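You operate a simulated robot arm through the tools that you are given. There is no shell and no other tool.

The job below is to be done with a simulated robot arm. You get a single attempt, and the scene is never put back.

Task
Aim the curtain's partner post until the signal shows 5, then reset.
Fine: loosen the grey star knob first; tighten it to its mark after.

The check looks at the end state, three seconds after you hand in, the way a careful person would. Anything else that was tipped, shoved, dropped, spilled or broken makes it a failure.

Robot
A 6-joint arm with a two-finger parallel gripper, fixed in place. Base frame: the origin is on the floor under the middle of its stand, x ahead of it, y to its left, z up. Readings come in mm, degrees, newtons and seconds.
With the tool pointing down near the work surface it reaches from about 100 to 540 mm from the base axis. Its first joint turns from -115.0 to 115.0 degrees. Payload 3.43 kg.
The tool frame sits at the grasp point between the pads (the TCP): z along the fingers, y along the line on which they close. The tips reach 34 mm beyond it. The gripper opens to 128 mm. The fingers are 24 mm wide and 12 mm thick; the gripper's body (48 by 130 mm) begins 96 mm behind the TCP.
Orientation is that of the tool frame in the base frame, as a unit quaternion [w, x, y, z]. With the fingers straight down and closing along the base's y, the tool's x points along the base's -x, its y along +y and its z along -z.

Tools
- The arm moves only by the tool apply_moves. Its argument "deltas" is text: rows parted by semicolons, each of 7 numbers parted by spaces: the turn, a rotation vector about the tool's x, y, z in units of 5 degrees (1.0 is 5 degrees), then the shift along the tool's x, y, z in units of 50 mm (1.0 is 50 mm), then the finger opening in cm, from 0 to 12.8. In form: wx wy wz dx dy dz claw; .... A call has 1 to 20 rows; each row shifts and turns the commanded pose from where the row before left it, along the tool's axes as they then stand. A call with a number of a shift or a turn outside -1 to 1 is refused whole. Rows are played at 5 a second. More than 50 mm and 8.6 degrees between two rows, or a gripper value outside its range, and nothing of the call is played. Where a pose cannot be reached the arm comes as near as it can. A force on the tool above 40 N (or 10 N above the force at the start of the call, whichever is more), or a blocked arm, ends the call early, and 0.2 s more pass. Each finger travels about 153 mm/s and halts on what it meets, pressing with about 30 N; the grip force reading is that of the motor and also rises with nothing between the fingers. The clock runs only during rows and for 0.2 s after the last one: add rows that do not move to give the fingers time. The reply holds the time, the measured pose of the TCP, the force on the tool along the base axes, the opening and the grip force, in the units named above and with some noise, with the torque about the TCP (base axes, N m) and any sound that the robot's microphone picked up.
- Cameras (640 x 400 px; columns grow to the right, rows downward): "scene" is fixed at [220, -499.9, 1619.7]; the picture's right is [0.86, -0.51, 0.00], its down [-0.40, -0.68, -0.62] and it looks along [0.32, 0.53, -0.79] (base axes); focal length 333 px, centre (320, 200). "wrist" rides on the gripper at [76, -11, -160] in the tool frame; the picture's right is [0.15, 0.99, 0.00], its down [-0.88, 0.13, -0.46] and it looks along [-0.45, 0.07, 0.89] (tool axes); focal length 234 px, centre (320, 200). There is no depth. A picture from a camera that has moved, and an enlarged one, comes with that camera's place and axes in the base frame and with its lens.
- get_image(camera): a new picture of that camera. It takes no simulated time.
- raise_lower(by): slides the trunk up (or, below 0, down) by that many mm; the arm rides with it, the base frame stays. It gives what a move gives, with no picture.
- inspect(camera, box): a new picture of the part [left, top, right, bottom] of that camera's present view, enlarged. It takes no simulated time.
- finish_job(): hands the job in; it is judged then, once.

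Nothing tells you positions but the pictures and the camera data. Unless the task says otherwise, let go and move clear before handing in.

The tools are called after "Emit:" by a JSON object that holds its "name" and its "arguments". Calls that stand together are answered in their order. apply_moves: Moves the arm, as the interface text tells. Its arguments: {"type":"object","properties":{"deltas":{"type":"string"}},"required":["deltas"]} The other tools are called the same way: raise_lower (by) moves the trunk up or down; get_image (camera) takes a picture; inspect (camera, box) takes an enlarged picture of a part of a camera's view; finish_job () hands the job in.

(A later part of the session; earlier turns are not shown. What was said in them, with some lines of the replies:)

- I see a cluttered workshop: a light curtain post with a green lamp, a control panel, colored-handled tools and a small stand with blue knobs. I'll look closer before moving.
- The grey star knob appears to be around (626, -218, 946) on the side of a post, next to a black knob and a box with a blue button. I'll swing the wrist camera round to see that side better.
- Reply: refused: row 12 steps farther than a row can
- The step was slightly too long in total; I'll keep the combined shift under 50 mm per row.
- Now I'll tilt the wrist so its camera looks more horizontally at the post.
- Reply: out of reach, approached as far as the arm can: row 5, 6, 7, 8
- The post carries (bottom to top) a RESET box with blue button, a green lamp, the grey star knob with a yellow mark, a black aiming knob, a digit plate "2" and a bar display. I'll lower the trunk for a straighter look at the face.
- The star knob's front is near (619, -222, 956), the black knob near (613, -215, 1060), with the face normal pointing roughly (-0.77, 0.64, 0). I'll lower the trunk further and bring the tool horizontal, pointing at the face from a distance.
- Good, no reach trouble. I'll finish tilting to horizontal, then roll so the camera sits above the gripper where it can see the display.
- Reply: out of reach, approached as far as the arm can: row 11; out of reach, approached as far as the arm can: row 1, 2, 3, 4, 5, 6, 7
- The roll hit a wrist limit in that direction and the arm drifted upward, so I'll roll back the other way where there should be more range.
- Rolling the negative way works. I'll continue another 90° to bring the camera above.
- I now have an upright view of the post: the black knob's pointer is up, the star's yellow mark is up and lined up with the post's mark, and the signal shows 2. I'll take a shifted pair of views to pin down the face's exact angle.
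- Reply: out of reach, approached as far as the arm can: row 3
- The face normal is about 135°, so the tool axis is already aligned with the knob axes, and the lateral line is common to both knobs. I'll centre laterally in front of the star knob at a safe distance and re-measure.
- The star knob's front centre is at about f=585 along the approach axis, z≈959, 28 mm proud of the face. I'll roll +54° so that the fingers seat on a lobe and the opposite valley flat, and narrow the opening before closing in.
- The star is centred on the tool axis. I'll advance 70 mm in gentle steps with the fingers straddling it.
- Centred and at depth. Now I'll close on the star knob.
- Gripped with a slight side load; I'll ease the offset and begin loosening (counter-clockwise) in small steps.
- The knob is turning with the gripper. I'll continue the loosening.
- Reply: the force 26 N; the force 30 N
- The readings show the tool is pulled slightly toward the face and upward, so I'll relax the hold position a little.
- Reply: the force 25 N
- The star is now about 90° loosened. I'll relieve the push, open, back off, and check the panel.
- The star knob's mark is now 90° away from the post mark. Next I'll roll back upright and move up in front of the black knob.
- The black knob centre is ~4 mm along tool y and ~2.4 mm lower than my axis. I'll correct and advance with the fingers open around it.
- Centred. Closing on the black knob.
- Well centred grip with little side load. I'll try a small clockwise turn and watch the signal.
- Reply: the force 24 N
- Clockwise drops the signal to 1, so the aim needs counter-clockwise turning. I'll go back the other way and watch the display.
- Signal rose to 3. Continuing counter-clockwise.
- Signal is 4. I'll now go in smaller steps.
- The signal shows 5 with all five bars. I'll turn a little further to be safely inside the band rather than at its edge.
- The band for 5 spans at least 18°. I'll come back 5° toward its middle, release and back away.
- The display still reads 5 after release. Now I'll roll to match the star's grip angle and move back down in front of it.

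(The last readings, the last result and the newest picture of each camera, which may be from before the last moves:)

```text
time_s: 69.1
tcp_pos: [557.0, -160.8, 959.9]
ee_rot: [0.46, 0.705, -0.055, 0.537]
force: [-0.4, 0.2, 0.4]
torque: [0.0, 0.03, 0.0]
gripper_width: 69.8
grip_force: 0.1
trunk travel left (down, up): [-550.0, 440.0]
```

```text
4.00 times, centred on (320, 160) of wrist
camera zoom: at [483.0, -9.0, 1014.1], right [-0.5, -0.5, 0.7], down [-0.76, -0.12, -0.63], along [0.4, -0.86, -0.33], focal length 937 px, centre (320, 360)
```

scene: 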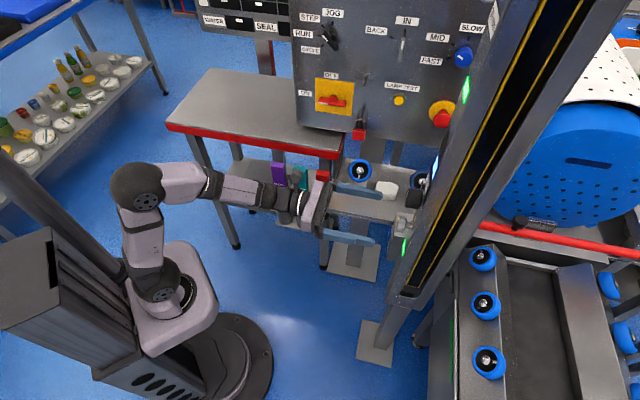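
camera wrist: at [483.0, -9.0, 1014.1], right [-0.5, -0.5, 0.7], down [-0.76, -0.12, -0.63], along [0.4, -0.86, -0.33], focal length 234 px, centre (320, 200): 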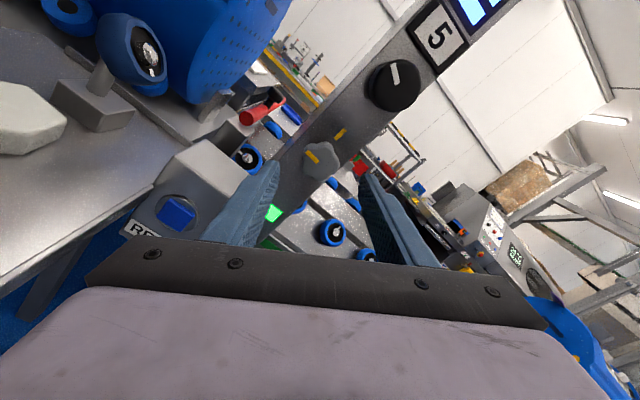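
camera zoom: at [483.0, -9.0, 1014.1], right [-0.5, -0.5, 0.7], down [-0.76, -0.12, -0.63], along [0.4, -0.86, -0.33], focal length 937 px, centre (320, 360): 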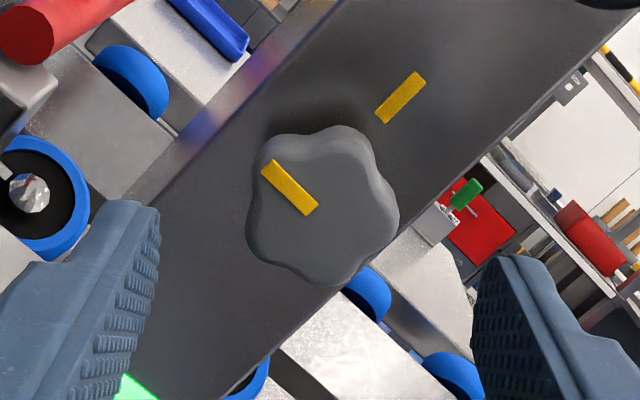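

Aligned. Advance and grip the star again.

Emit:
{"name": "apply_moves", "arguments": {"deltas": "0 0 0 0 0 0.35 7; 0 0 0 0 0 0.35 7; 0 0 0 0 0 0.35 7; 0 0 0 0 0 0.2 7; 0 0 0 0 0 0 7; 0 0 0 0 0 0 5; 0 0 0 0 0 0 3; 0 0 0 0 0 0 2; 0 0 0 0 0 0 2"}}

Emit:
{"name": "inspect", "arguments": {"camera": "wrist", "box": [250, 100, 390, 260]}}

```text
time_s: 71.1
tcp_pos: [601.2, -206.1, 960.7]
ee_rot: [0.459, 0.705, -0.055, 0.537]
force: [2.8, 0.4, -1.3]
torque: [0.03, -0.01, 0.27]
gripper_width: 40.0
grip_force: 44.6
trunk travel left (down, up): [-550.0, 440.0]
```

```text
2.50 times, centred on (320, 180) of wrist
camera zoom: at [528.1, -54.0, 1014.2], right [-0.5, -0.5, 0.7], down [-0.76, -0.12, -0.63], along [0.4, -0.86, -0.33], focal length 585 px, centre (320, 250)
```

zoom: 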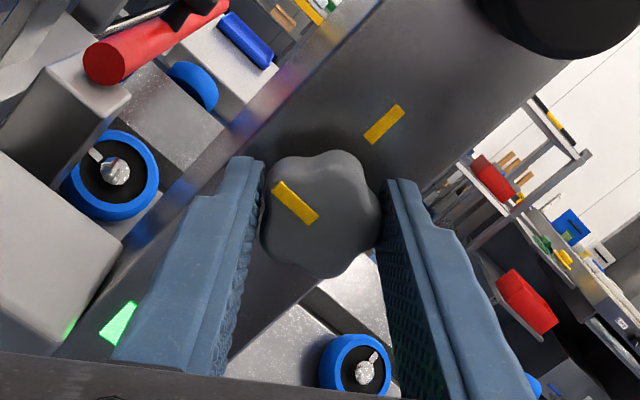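

Good clean grip. Tightening clockwise now, in chunks.

Emit:
{"name": "apply_moves", "arguments": {"deltas": "0 0 1 0 0 0 2; 0 0 1 0 0 0 2; 0 0 1 0 0 0 2; 0 0 1 0 0 0 2; 0 0 1 0 0 0 2; 0 0 1 0 0 0 2; 0 0 0 0 0 0 2"}}

Emit:
{"name": "apply_moves", "arguments": {"deltas": "0 0 1 0 0 0 2; 0 0 1 0 0 0 2; 0 0 1 0 0 0 2; 0 0 1 0 0 0 2; 0 0 1 0 0 0 2; 0 0 1 0 0 0 2; 0 0 0 0 0 0 2"}}

Emit:
{"name": "inspect", "arguments": {"camera": "wrist", "box": [250, 100, 390, 260]}}

Emit:
{"name": "get_image", "arguments": {"camera": "wrist"}}

```text
time_s: 72.7
tcp_pos: [601.8, -206.6, 960.5]
ee_rot: [0.305, 0.667, -0.236, 0.638]
force: [7.1, -6.7, 3.8]
torque: [0.88, 0.84, 0.23]
gripper_width: 40.0
grip_force: 44.7
trunk travel left (down, up): [-550.0, 440.0]
```

```text
time_s: 74.3
tcp_pos: [600.9, -206.7, 960.6]
ee_rot: [0.129, 0.583, -0.401, 0.695]
force: [3.9, -5.6, -0.6]
torque: [-0.78, -0.77, -0.38]
gripper_width: 39.7
grip_force: 45.1
trunk travel left (down, up): [-550.0, 440.0]
```

```text
2.50 times, centred on (320, 180) of wrist
camera zoom: at [475.2, -106.7, 1033.5], right [-0.68, -0.68, -0.27], down [-0.15, 0.49, -0.86], along [0.71, -0.54, -0.44], focal length 585 px, centre (320, 250)
```

zoom: 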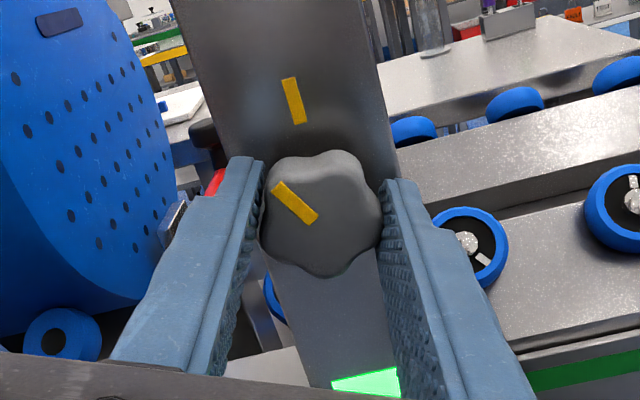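

```text
taken
camera wrist: at [475.2, -106.7, 1033.5], right [-0.68, -0.68, -0.27], down [-0.15, 0.49, -0.86], along [0.71, -0.54, -0.44], focal length 234 px, centre (320, 200)
```

wrist: 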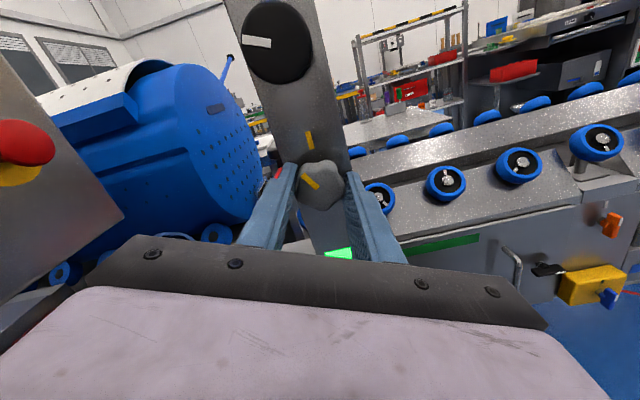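

60° back so far, about 30° left. Continuing, slower near the end.

Emit:
{"name": "apply_moves", "arguments": {"deltas": "0 0 1 0 0 0 2; 0 0 1 0 0 0 2; 0 0 1 0 0 0 2; 0 0 1 0 0 0 2; 0 0 0.8 0 0 0 2; 0 0 0 0 0 0 2"}}

Emit:
{"name": "inspect", "arguments": {"camera": "wrist", "box": [270, 110, 370, 210]}}

```text
time_s: 75.7
tcp_pos: [601.8, -206.0, 960.7]
ee_rot: [-0.018, 0.487, -0.514, 0.706]
force: [2.2, -7.0, 1.6]
torque: [0.25, 0.23, 1.05]
gripper_width: 39.8
grip_force: 45.4
trunk travel left (down, up): [-550.0, 440.0]
```

```text
4.00 times, centred on (320, 160) of wrist
camera zoom: at [455.1, -126.9, 1018.7], right [-0.55, -0.54, -0.64], down [0.08, 0.72, -0.68], along [0.83, -0.42, -0.35], focal length 937 px, centre (320, 360)
```

zoom: 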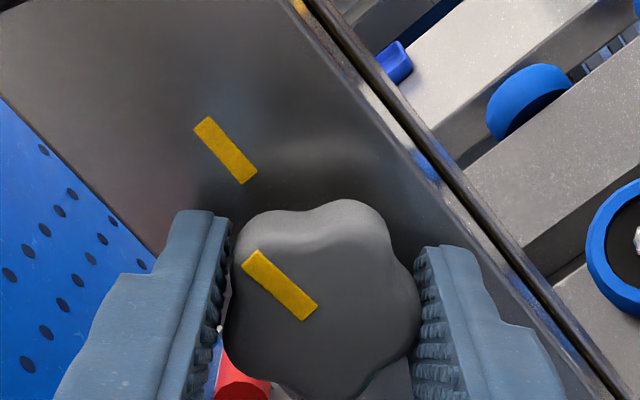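

Emit:
{"name": "apply_moves", "arguments": {"deltas": "0 0 0.4 0 0 0 2; 0 0 0.4 0 0 0 2; 0 0 0.3 0 0 0 2; 0 0 0 0 0 0 2; 0 0 0 0 0 0 2"}}

Emit:
{"name": "inspect", "arguments": {"camera": "wrist", "box": [270, 110, 370, 210]}}

```text
time_s: 76.9
tcp_pos: [600.8, -206.4, 960.0]
ee_rot: [-0.051, 0.462, -0.536, 0.705]
force: [0.7, -7.1, -2.5]
torque: [0.03, 0.01, 0.57]
gripper_width: 39.9
grip_force: 44.8
trunk travel left (down, up): [-550.0, 440.0]
```

```text
4.00 times, centred on (320, 160) of wrist
camera zoom: at [451.3, -130.6, 1013.8], right [-0.5, -0.5, -0.71], down [0.12, 0.77, -0.63], along [0.86, -0.4, -0.32], focal length 937 px, centre (320, 360)
```

zoom: 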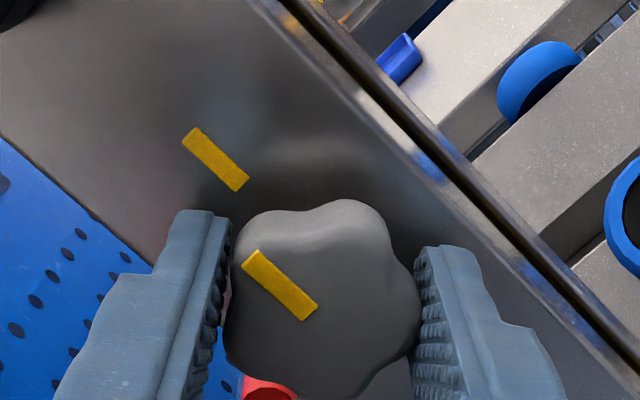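

Very nearly aligned; about 1° remains. I'll add a slight final turn, then release and check from a straight-on view.

Emit:
{"name": "apply_moves", "arguments": {"deltas": "0 0 0.22 0 0 0 2; 0 0 0 0 0 0 2; 0 0 0 0 0 0 2"}}

Emit:
{"name": "inspect", "arguments": {"camera": "wrist", "box": [290, 120, 350, 200]}}

```text
time_s: 77.7
tcp_pos: [602.5, -206.2, 961.8]
ee_rot: [-0.058, 0.457, -0.54, 0.704]
force: [-1.3, -8.0, -4.4]
torque: [-0.54, 0.28, 0.35]
gripper_width: 39.8
grip_force: 44.9
trunk travel left (down, up): [-550.0, 440.0]
```

```text
5.00 times, centred on (320, 160) of wrist
camera zoom: at [450.6, -131.3, 1012.8], right [-0.49, -0.49, -0.72], down [0.13, 0.78, -0.62], along [0.86, -0.4, -0.32], focal length 1171 px, centre (320, 400)
```

zoom: 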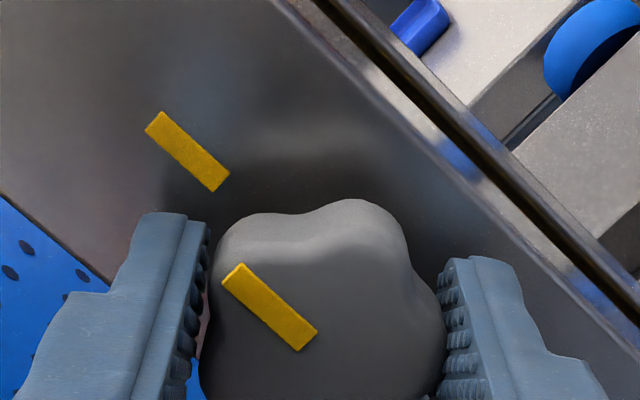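

Emit:
{"name": "apply_moves", "arguments": {"deltas": "0 0 0.3 0 0 0 2; 0 0 0 0 0 0 2; 0 0 0 0 0 0 2"}}

Emit:
{"name": "inspect", "arguments": {"camera": "wrist", "box": [290, 120, 350, 200]}}

```text
time_s: 78.5
tcp_pos: [603.6, -205.9, 960.8]
ee_rot: [-0.068, 0.45, -0.546, 0.703]
force: [-2.5, -6.8, -4.5]
torque: [-1.0, 0.82, 0.01]
gripper_width: 39.6
grip_force: 44.6
trunk travel left (down, up): [-550.0, 440.0]
```

```text
5.00 times, centred on (320, 160) of wrist
camera zoom: at [449.7, -132.1, 1011.1], right [-0.48, -0.48, -0.74], down [0.14, 0.79, -0.6], along [0.87, -0.39, -0.31], focal length 1171 px, centre (320, 400)
```

zoom: 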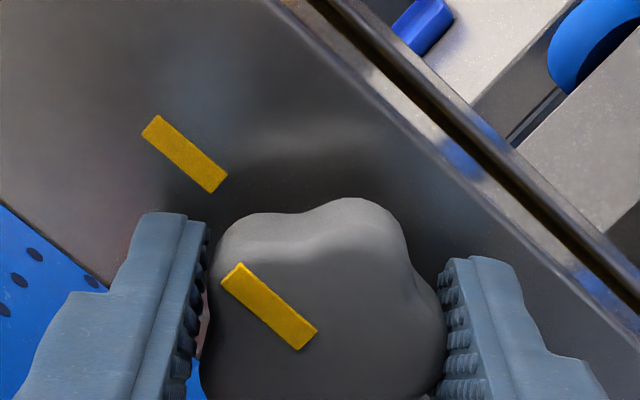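

The marks now line up and the torque has risen, meaning the knob is tight. I'll release, back away and check straight on.

Emit:
{"name": "apply_moves", "arguments": {"deltas": "0 0 0 0 0 0 4.5; 0 0 0 0 0 0 7; 0 0 0 0 0 -0.3 7; 0 0 0 0 0 -0.6 7; 0 0 0 0 0 -0.6 7; 0 0 -1 0 0 0 7; 0 0 -1 0 0 0 7; 0 0 -1 0 0 0 7; 0 0 -1 0 0 0 7; 0 0 -1 0 0 0 7; 0 0 -1 0 0 0 7; 0 0 -1 0 0 0 7; 0 0 -1 0 0 0 7; 0 0 -1 0 0 0 7; 0 0 -1 0 0 0 7; 0 0 -1 0 0 0 7; 0 0 -0.3 0 0 0 7; 0 0 0 0 0 0 7; 0 0 0 0 0 0 7"}}

Emit:
{"name": "get_image", "arguments": {"camera": "wrist"}}

Emit:
{"name": "inspect", "arguments": {"camera": "wrist", "box": [290, 110, 350, 190]}}

```text
time_s: 82.5
tcp_pos: [549.8, -152.4, 960.5]
ee_rot: [0.275, 0.654, -0.269, 0.651]
force: [0.6, 0.6, -0.4]
torque: [0.03, -0.02, 0.0]
gripper_width: 70.0
grip_force: 0.0
trunk travel left (down, up): [-550.0, 440.0]
```

```text
taken
camera wrist: at [444.8, -30.0, 1035.6], right [-0.7, -0.7, 0.16], down [-0.42, 0.23, -0.88], along [0.58, -0.68, -0.45], focal length 234 px, centre (320, 200)
```

wrist: 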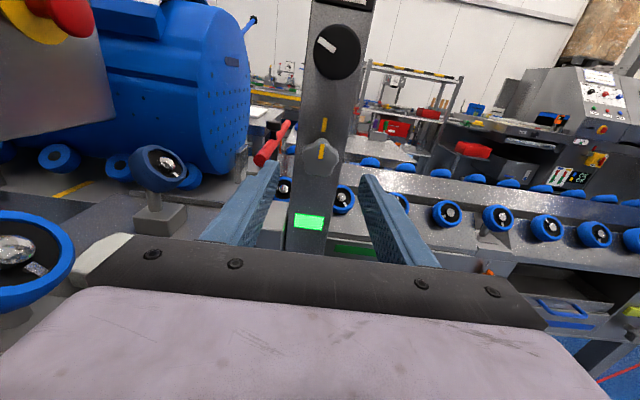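

```text
5.00 times, centred on (320, 150) of wrist
camera zoom: at [444.8, -30.0, 1035.6], right [-0.7, -0.7, 0.16], down [-0.42, 0.23, -0.88], along [0.58, -0.68, -0.45], focal length 1171 px, centre (320, 450)
```

zoom: 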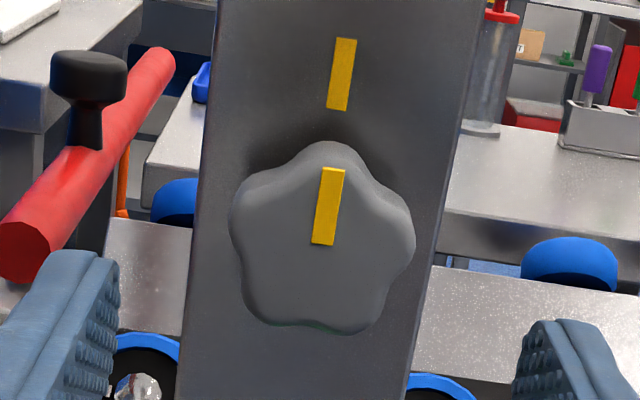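

The star's mark is lined up with the post's mark. Now for RESET: its button sits near (661, -156, 801) on the box left of the post, close to the small table, so I'll tilt the tool downward and look at it first.

Emit:
{"name": "apply_moves", "arguments": {"deltas": "0 0 0 0 -0.46 0 4; 0 0 0 0 -0.46 0 2; 0 0 0 0 -0.46 0 0; 0 -1 0 0 0 0 0; 0 -1 0 0 0 0 0; 0 -1 0 0 0 0 0; 0 -1 0 0 0 0 0; 0 -1 0 0 0 0 0; 0 -1 0 0 0 0 0; 0 0 0 0 0 0 0; 0 0 0 0 0 0 0"}}

Emit:
{"name": "get_image", "arguments": {"camera": "wrist"}}

Emit:
{"name": "get_image", "arguments": {"camera": "scene"}}

```text
time_s: 84.9
tcp_pos: [598.7, -104.7, 958.1]
ee_rot: [0.195, 0.801, -0.33, 0.46]
force: [-0.8, 0.4, -0.3]
torque: [0.03, -0.02, 0.01]
gripper_width: 0.1
grip_force: 29.9
trunk travel left (down, up): [-550.0, 440.0]
```

```text
taken
camera wrist: at [536.5, -23.4, 1104.0], right [-0.65, -0.75, 0.14], down [-0.69, 0.5, -0.53], along [0.33, -0.44, -0.84], focal length 234 px, centre (320, 200)
```

wrist: 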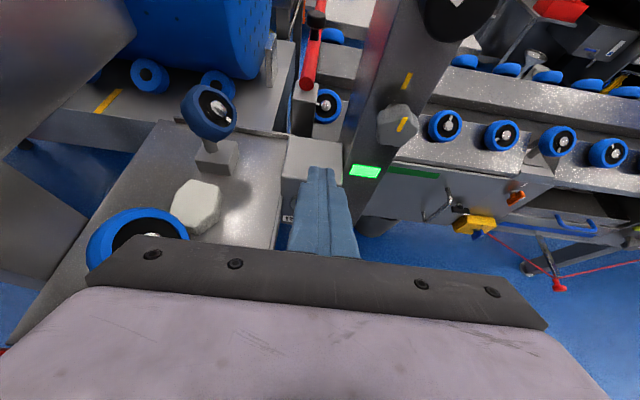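

```text
taken
```

scene: 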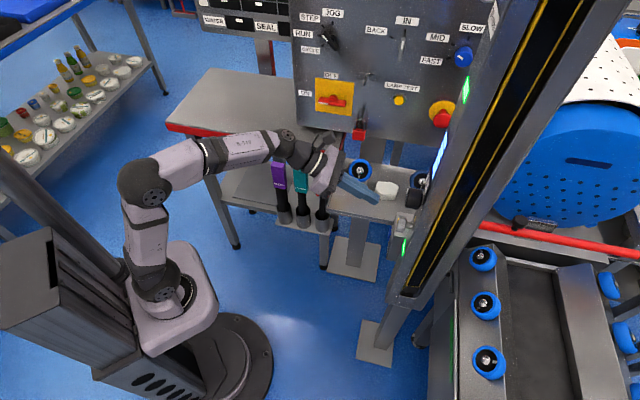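

I can see the box and its surroundings; the button should be just ahead of and below the fingertips. I'll descend in front of it, staying clear of the small table.

Emit:
{"name": "apply_moves", "arguments": {"deltas": "0 0 0 -0.571 -0.034 0.41 0; 0 0 0 -0.571 -0.034 0.41 0; 0 0 0 -0.571 -0.034 0.41 0; 0 0 0 0 0 0 0; 0 0 0 0 0 0 0"}}

Emit:
{"name": "get_image", "arguments": {"camera": "wrist"}}

Emit:
{"name": "inspect", "arguments": {"camera": "scene", "box": [320, 130, 460, 270]}}

```text
time_s: 86.1
tcp_pos: [608.5, -108.7, 855.8]
ee_rot: [0.194, 0.801, -0.33, 0.46]
force: [-0.3, 0.2, 0.6]
torque: [-0.01, 0.02, 0.01]
gripper_width: 0.0
grip_force: 29.9
trunk travel left (down, up): [-550.0, 440.0]
```

```text
taken
camera wrist: at [546.8, -27.1, 1000.1], right [-0.65, -0.75, 0.13], down [-0.69, 0.5, -0.53], along [0.33, -0.44, -0.84], focal length 234 px, centre (320, 200)
```

wrist: 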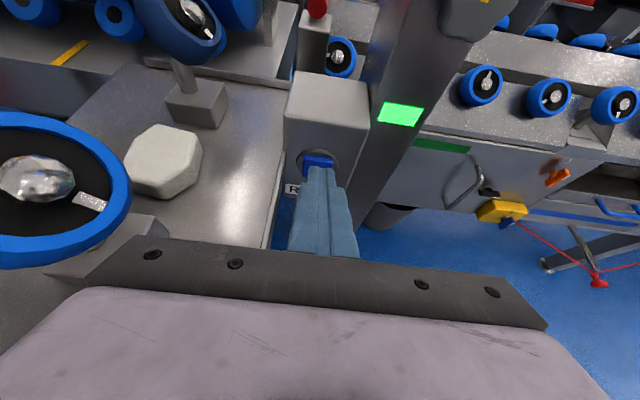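

```text
2.86 times, centred on (390, 200) of scene
camera zoom: at [220.0, -499.9, 1619.7], right [0.86, -0.51, 0.0], down [-0.4, -0.68, -0.62], along [0.32, 0.53, -0.79], focal length 951 px, centre (120, 200)
```

zoom: 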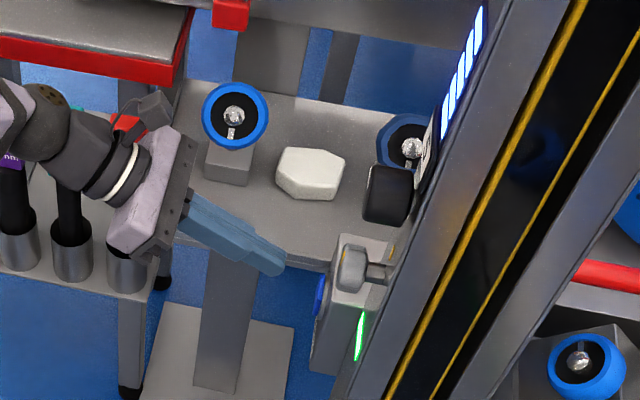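

The fingertip is in line with the blue button laterally. I'll go down the rest of the way, then edge forward.

Emit:
{"name": "apply_moves", "arguments": {"deltas": "0 0 0 -0.312 -0.02 0.18 0; 0 0 0 -0.312 -0.02 0.18 0; 0 0 0 0.1 0 0.173 0; 0 0 0 0.1 0 0.173 0; 0 0 0 0 0 0 0; 0 0 0 0 0 0 0"}}

Emit:
{"name": "get_image", "arguments": {"camera": "wrist"}}

Emit:
{"name": "inspect", "arguments": {"camera": "scene", "box": [340, 150, 430, 260]}}

Emit:
{"name": "inspect", "arguments": {"camera": "wrist", "box": [260, 100, 380, 240]}}

```text
time_s: 87.5
tcp_pos: [623.9, -120.6, 818.3]
ee_rot: [0.195, 0.801, -0.33, 0.46]
force: [0.0, 0.1, -0.4]
torque: [0.0, 0.01, -0.02]
gripper_width: 0.0
grip_force: 30.1
trunk travel left (down, up): [-550.0, 440.0]
```

```text
taken
camera wrist: at [562.2, -39.7, 963.1], right [-0.65, -0.75, 0.14], down [-0.69, 0.5, -0.53], along [0.33, -0.44, -0.84], focal length 234 px, centre (320, 200)
```

wrist: 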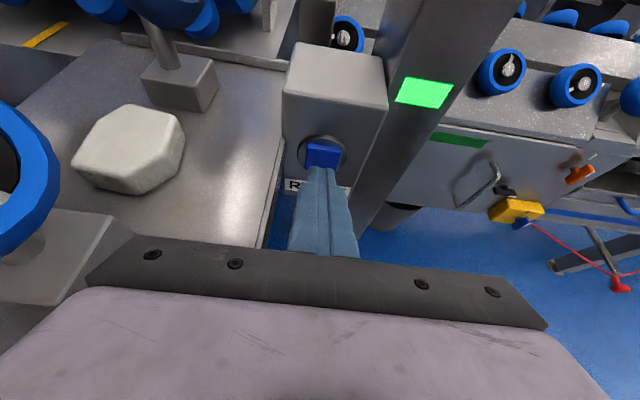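

```text
3.64 times, centred on (385, 205) of scene
camera zoom: at [220.0, -499.9, 1619.7], right [0.86, -0.51, 0.0], down [-0.4, -0.68, -0.62], along [0.32, 0.53, -0.79], focal length 1210 px, centre (84, 182)
```

zoom: 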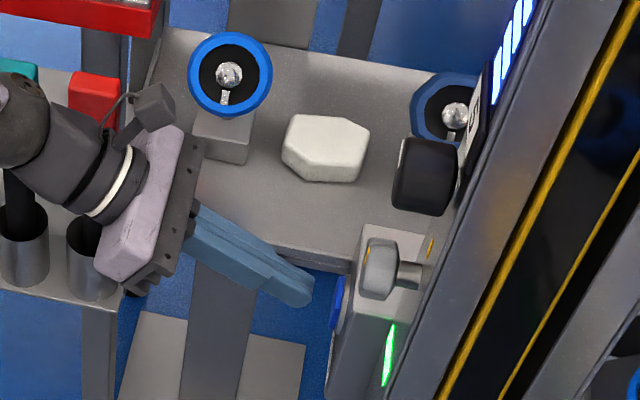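

```text
2.86 times, centred on (320, 170) of wrist
camera zoom: at [562.2, -39.7, 963.1], right [-0.65, -0.75, 0.14], down [-0.69, 0.5, -0.53], along [0.33, -0.44, -0.84], focal length 669 px, centre (320, 286)
```

zoom: 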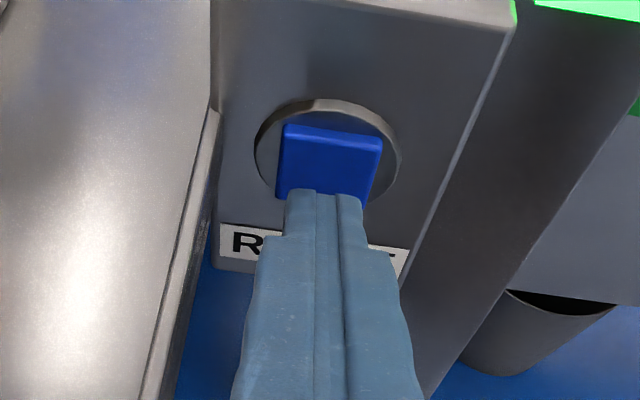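

The tip is now directly in front of the button (about 22 mm away, level and centred). I'll push straight in, watching force.

Emit:
{"name": "apply_moves", "arguments": {"deltas": "0 0 0 0.05 0 0.0866 0; 0 0 0 0.05 0 0.0866 0; 0 0 0 0.05 0 0.0866 0; 0 0 0 0.05 0 0.0866 0; 0 0 0 0 0 0 0"}}

Emit:
{"name": "inspect", "arguments": {"camera": "wrist", "box": [260, 100, 380, 240]}}

Emit:
{"name": "inspect", "arguments": {"camera": "scene", "box": [380, 190, 430, 250]}}

```text
time_s: 88.7
tcp_pos: [635.8, -134.0, 818.1]
ee_rot: [0.195, 0.801, -0.33, 0.46]
force: [-2.8, 3.0, 2.7]
torque: [0.0, -0.03, -0.01]
gripper_width: 0.2
grip_force: 29.7
trunk travel left (down, up): [-550.0, 440.0]
heard: click
```

```text
2.86 times, centred on (320, 170) of wrist
camera zoom: at [575.2, -53.1, 964.0], right [-0.65, -0.75, 0.14], down [-0.69, 0.5, -0.53], along [0.33, -0.44, -0.83], focal length 669 px, centre (320, 286)
```

zoom: 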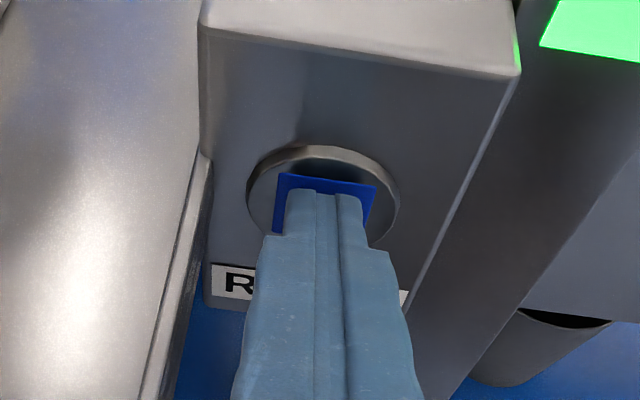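

```text
6.67 times, centred on (405, 220) of scene
camera zoom: at [220.0, -499.9, 1619.7], right [0.86, -0.51, 0.0], down [-0.4, -0.68, -0.62], along [0.32, 0.53, -0.79], focal length 2219 px, centre (-247, 67)
```

zoom: 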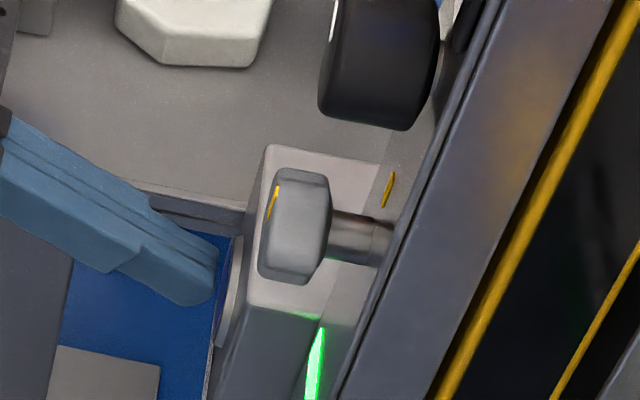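

A click was heard and the button is down. I'll back straight off, rise clear, and check everything.

Emit:
{"name": "apply_moves", "arguments": {"deltas": "0 0 0 -0.1 0 -0.173 0; 0 0 0 -0.2 0 -0.346 0; 0 0 0 -0.2 0 -0.346 0; 0 0 0 0 0 0 0"}}

Emit:
{"name": "get_image", "arguments": {"camera": "wrist"}}

Emit:
{"name": "apply_moves", "arguments": {"deltas": "0 0 0 0.52 0.05 -0.3 0; 0 0 0 0.52 0.05 -0.3 0; 0 0 0 0.52 0.05 -0.3 0; 0 0 0 0.52 0.05 -0.3 0; 0 0 0 0.52 0.05 -0.3 0; 0 0 0 0 0 0 0"}}

Emit:
{"name": "get_image", "arguments": {"camera": "wrist"}}

Emit:
{"name": "get_image", "arguments": {"camera": "scene"}}

```text
time_s: 89.7
tcp_pos: [601.5, -99.7, 819.9]
ee_rot: [0.195, 0.801, -0.33, 0.46]
force: [-0.2, -0.2, 0.9]
torque: [0.0, 0.02, -0.01]
gripper_width: 0.0
grip_force: 30.6
trunk travel left (down, up): [-550.0, 440.0]
```

```text
taken
camera wrist: at [540.0, -18.4, 963.7], right [-0.65, -0.75, 0.14], down [-0.69, 0.5, -0.53], along [0.33, -0.44, -0.84], focal length 234 px, centre (320, 200)
```

wrist: 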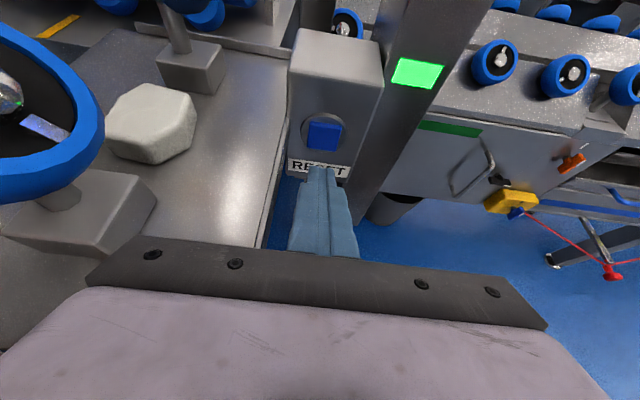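

```text
time_s: 91.1
tcp_pos: [591.5, -109.3, 970.6]
ee_rot: [0.195, 0.801, -0.33, 0.46]
force: [-0.2, -0.1, 0.3]
torque: [0.0, -0.02, 0.02]
gripper_width: 0.0
grip_force: 30.2
trunk travel left (down, up): [-550.0, 440.0]
```

```text
taken
camera wrist: at [530.1, -27.5, 1114.2], right [-0.65, -0.75, 0.14], down [-0.69, 0.5, -0.53], along [0.33, -0.44, -0.84], focal length 234 px, centre (320, 200)
```

wrist: 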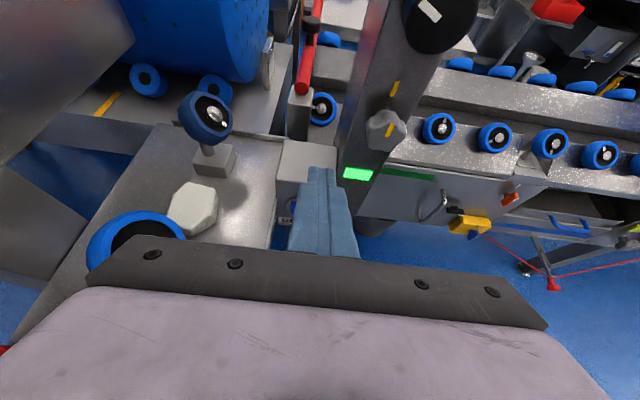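

```text
taken
```

scene: 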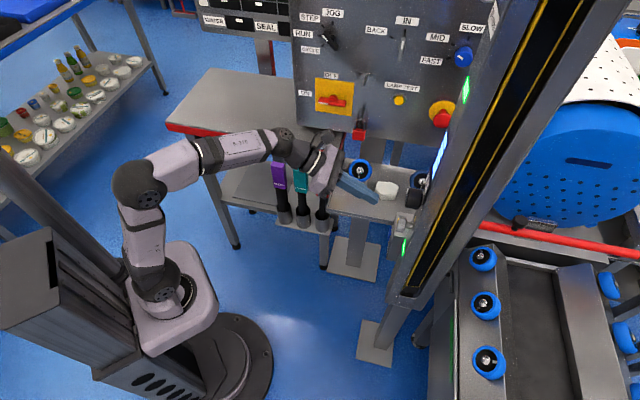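

The button has sprung back out. I'll level the tool again and retreat to check the display and marks one more time.

Emit:
{"name": "apply_moves", "arguments": {"deltas": "0 1 0 0 0 0 0; 0 1 0 0 0 0 0; 0 1 0 0 0 0 0; 0 1 0 0 0 0 0; 0 1 0 0 0 0 0; 0 1 0 0 0 0 0; 0 0 0 0.5 0.45 -0.3 0; 0 0 0 0.5 0.45 -0.1 0; 0 0 0 0 0 0 0; 0 0 0 0 0 0 0"}}

Emit:
{"name": "get_image", "arguments": {"camera": "wrist"}}

Emit:
{"name": "inspect", "arguments": {"camera": "wrist", "box": [260, 0, 380, 120]}}

Emit:
{"name": "inspect", "arguments": {"camera": "wrist", "box": [260, 110, 380, 230]}}

```text
time_s: 93.3
tcp_pos: [548.9, -125.2, 1020.9]
ee_rot: [0.273, 0.655, -0.267, 0.652]
force: [0.2, -0.8, -0.1]
torque: [0.01, -0.04, -0.01]
gripper_width: 0.3
grip_force: 29.8
trunk travel left (down, up): [-550.0, 440.0]
```

```text
taken
camera wrist: at [445.3, -3.3, 1095.4], right [-0.7, -0.7, 0.15], down [-0.42, 0.23, -0.88], along [0.58, -0.68, -0.45], focal length 234 px, centre (320, 200)
```

wrist: 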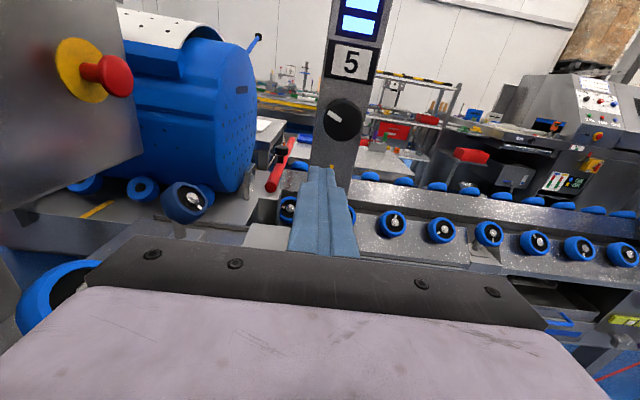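

```text
3.33 times, centred on (320, 60) of wrist
camera zoom: at [445.3, -3.3, 1095.4], right [-0.7, -0.7, 0.15], down [-0.42, 0.23, -0.88], along [0.58, -0.68, -0.45], focal length 781 px, centre (320, 667)
```

zoom: 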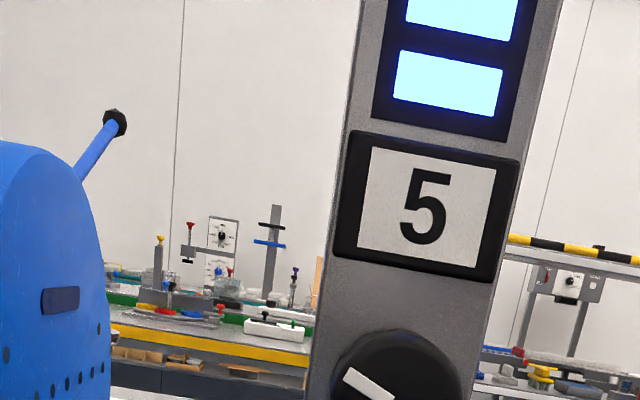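

```text
3.33 times, centred on (320, 170) of wrist
camera zoom: at [445.3, -3.3, 1095.4], right [-0.7, -0.7, 0.15], down [-0.42, 0.23, -0.88], along [0.58, -0.68, -0.45], focal length 781 px, centre (320, 300)
```

zoom: 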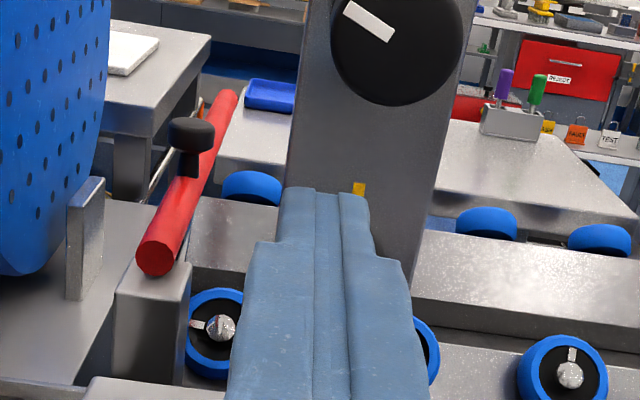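

Signal holds at 5. I'll open the fingers and lift clear for a last look at the star knob and the rest of the scene.

Emit:
{"name": "apply_moves", "arguments": {"deltas": "0 0 0 0 0 -0.3 4; 0 0 0 0.5 0 0 8; 0 0 0 0.5 0 0 12; 0 0 0 0 0 0 12.8; 0 0 0 0 0 0 12.8"}}

Emit:
{"name": "get_image", "arguments": {"camera": "wrist"}}

Emit:
{"name": "inspect", "arguments": {"camera": "wrist", "box": [280, 140, 360, 250]}}

Emit:
{"name": "get_image", "arguments": {"camera": "scene"}}

```text
time_s: 94.5
tcp_pos: [540.0, -113.5, 1070.0]
ee_rot: [0.274, 0.655, -0.268, 0.652]
force: [-0.1, 0.0, -0.3]
torque: [0.02, 0.02, -0.05]
gripper_width: 128.0
grip_force: 0.1
trunk travel left (down, up): [-550.0, 440.0]
```

```text
taken
camera wrist: at [436.0, 8.6, 1145.3], right [-0.7, -0.7, 0.15], down [-0.42, 0.23, -0.88], along [0.58, -0.68, -0.45], focal length 234 px, centre (320, 200)
```

wrist: 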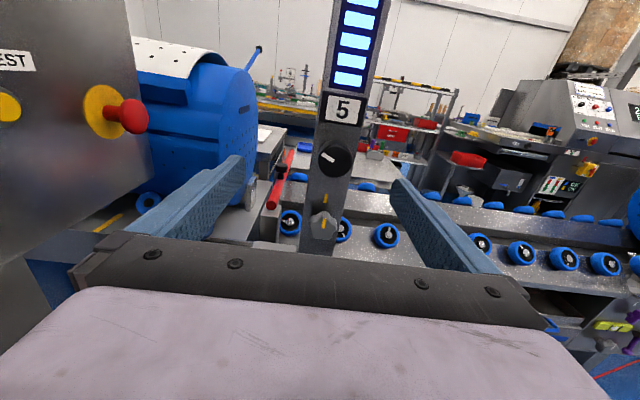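

```text
3.64 times, centred on (320, 195) of wrist
camera zoom: at [436.0, 8.6, 1145.3], right [-0.7, -0.7, 0.15], down [-0.42, 0.23, -0.88], along [0.58, -0.68, -0.45], focal length 852 px, centre (320, 218)
```

zoom: 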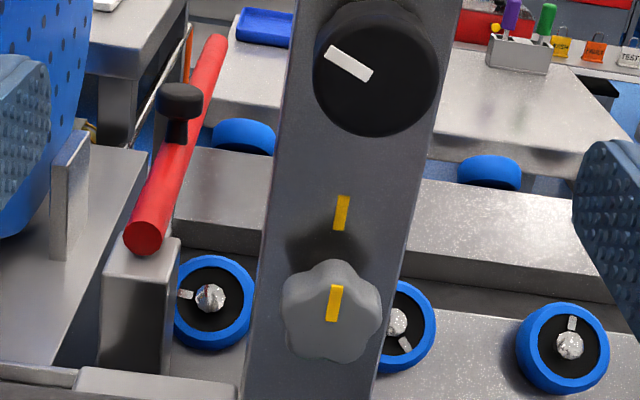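

```text
taken
```

scene: 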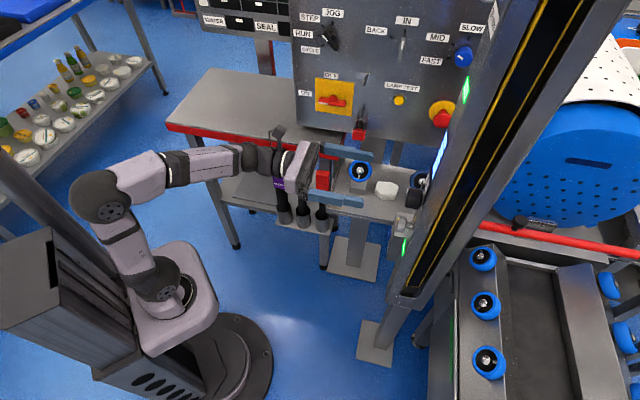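

Everything looks right: signal 5, star mark aligned, arm clear. Earlier I glimpsed another "RESET" on the main panel, so I'll look at it before deciding the job is complete.

Emit:
{"name": "apply_moves", "arguments": {"deltas": "0 0 0 0.6 0 -0.2 12.8; 1 0 0 0.3 -0.43 0 12.8; 1 0 0 0.3 -0.43 0 12.8; 1 0 0 0.3 -0.43 0 12.8; 1 0 0 0 -0.43 0 12.8; 1 0 0 0 -0.43 0 12.8; 0 0 0 0 0 0 12.8; 0 0 0 0 0 0 12.8"}}

Emit:
{"name": "get_image", "arguments": {"camera": "wrist"}}

Emit:
{"name": "get_image", "arguments": {"camera": "scene"}}

```text
time_s: 96.3
tcp_pos: [594.6, -19.5, 1143.7]
ee_rot: [0.125, 0.698, -0.12, 0.694]
force: [0.4, 0.2, -0.2]
torque: [0.01, -0.03, 0.01]
gripper_width: 127.9
grip_force: 0.0
trunk travel left (down, up): [-550.0, 440.0]
```

```text
taken
camera wrist: at [448.8, 47.4, 1219.4], right [-0.34, -0.93, 0.15], down [-0.48, 0.03, -0.88], along [0.81, -0.37, -0.45], focal length 234 px, centre (320, 200)
```

wrist: 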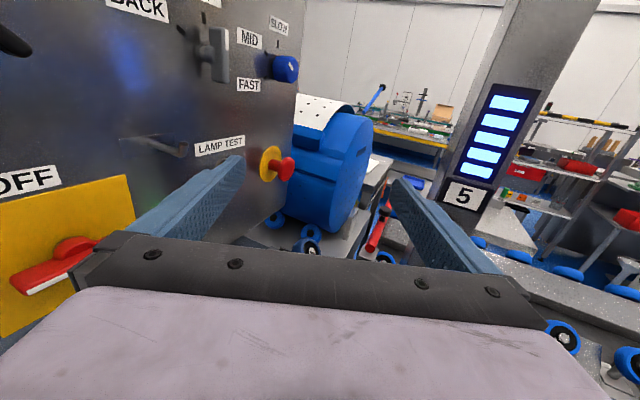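

```text
taken
```

scene: 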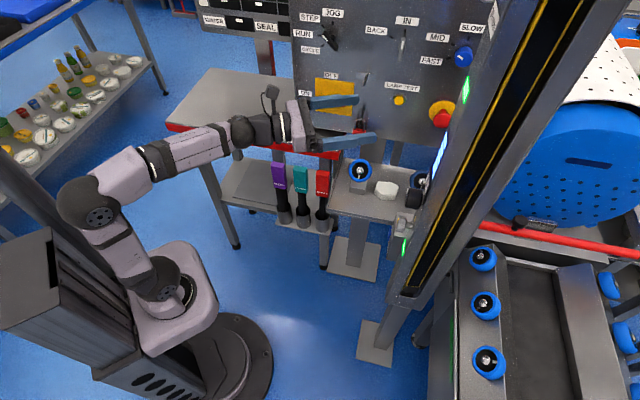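

Emit:
{"name": "raise_lower", "arguments": {"by": 220}}

Emit:
{"name": "get_image", "arguments": {"camera": "wrist"}}

```text
time_s: 98.7
tcp_pos: [594.2, -18.4, 1364.1]
ee_rot: [0.126, 0.698, -0.121, 0.694]
force: [0.7, 0.0, -0.2]
torque: [0.02, -0.04, 0.03]
gripper_width: 128.0
grip_force: 0.1
trunk travel left (down, up): [-770.0, 220.0]
```

```text
taken
camera wrist: at [448.9, 47.4, 1439.3], right [-0.34, -0.93, 0.15], down [-0.48, 0.03, -0.88], along [0.81, -0.37, -0.45], focal length 234 px, centre (320, 200)
```

wrist: 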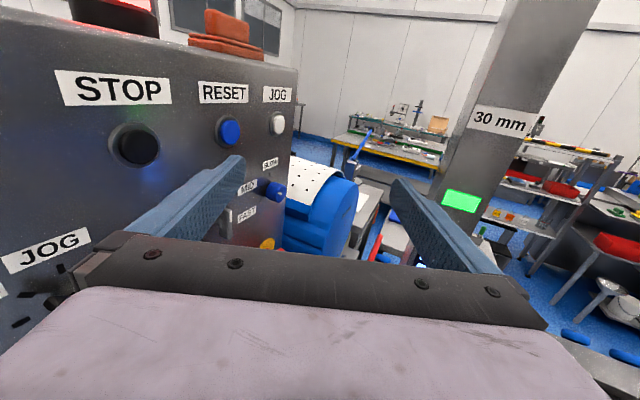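

The panel's STOP/RESET/JOG row belongs to the machine, while the RESET box beside the post belongs to the curtain, and that is the one I pressed, with a click. The signal shows 5, the star knob is tight on its mark and the arm is clear, so I'm handing in.

Emit:
{"name": "finish_job", "arguments": {}}

```text
The job is handed in.
```

The post is aimed, the signal shows 5, and I pressed the curtain's RESET. The job has been handed in.

- **Star knob:** I loosened it about 90° before aiming. Afterwards I tightened it until its yellow mark lined up with the post's mark and the turning resistance rose.
- **Aim:** I turned the black knob counter-clockwise until the signal went from 2 to 5. It showed 5 over at least 18° of knob travel. I left it inside that range, and it still read 5 after tightening and resetting.
- **Reset:** I pressed the blue button on the box beside the post. It clicked and sprang back out. The lamps on the post were green both before and after, so only the click tells me the reset took.
- **Second RESET:** The machine's main panel also has one, in a row with STOP and JOG. I took it to be the machine's own reset and left it alone. If you meant that one, it has not been pressed.

I saw nothing else disturbed, and the arm was clear with its fingers open when I handed in.
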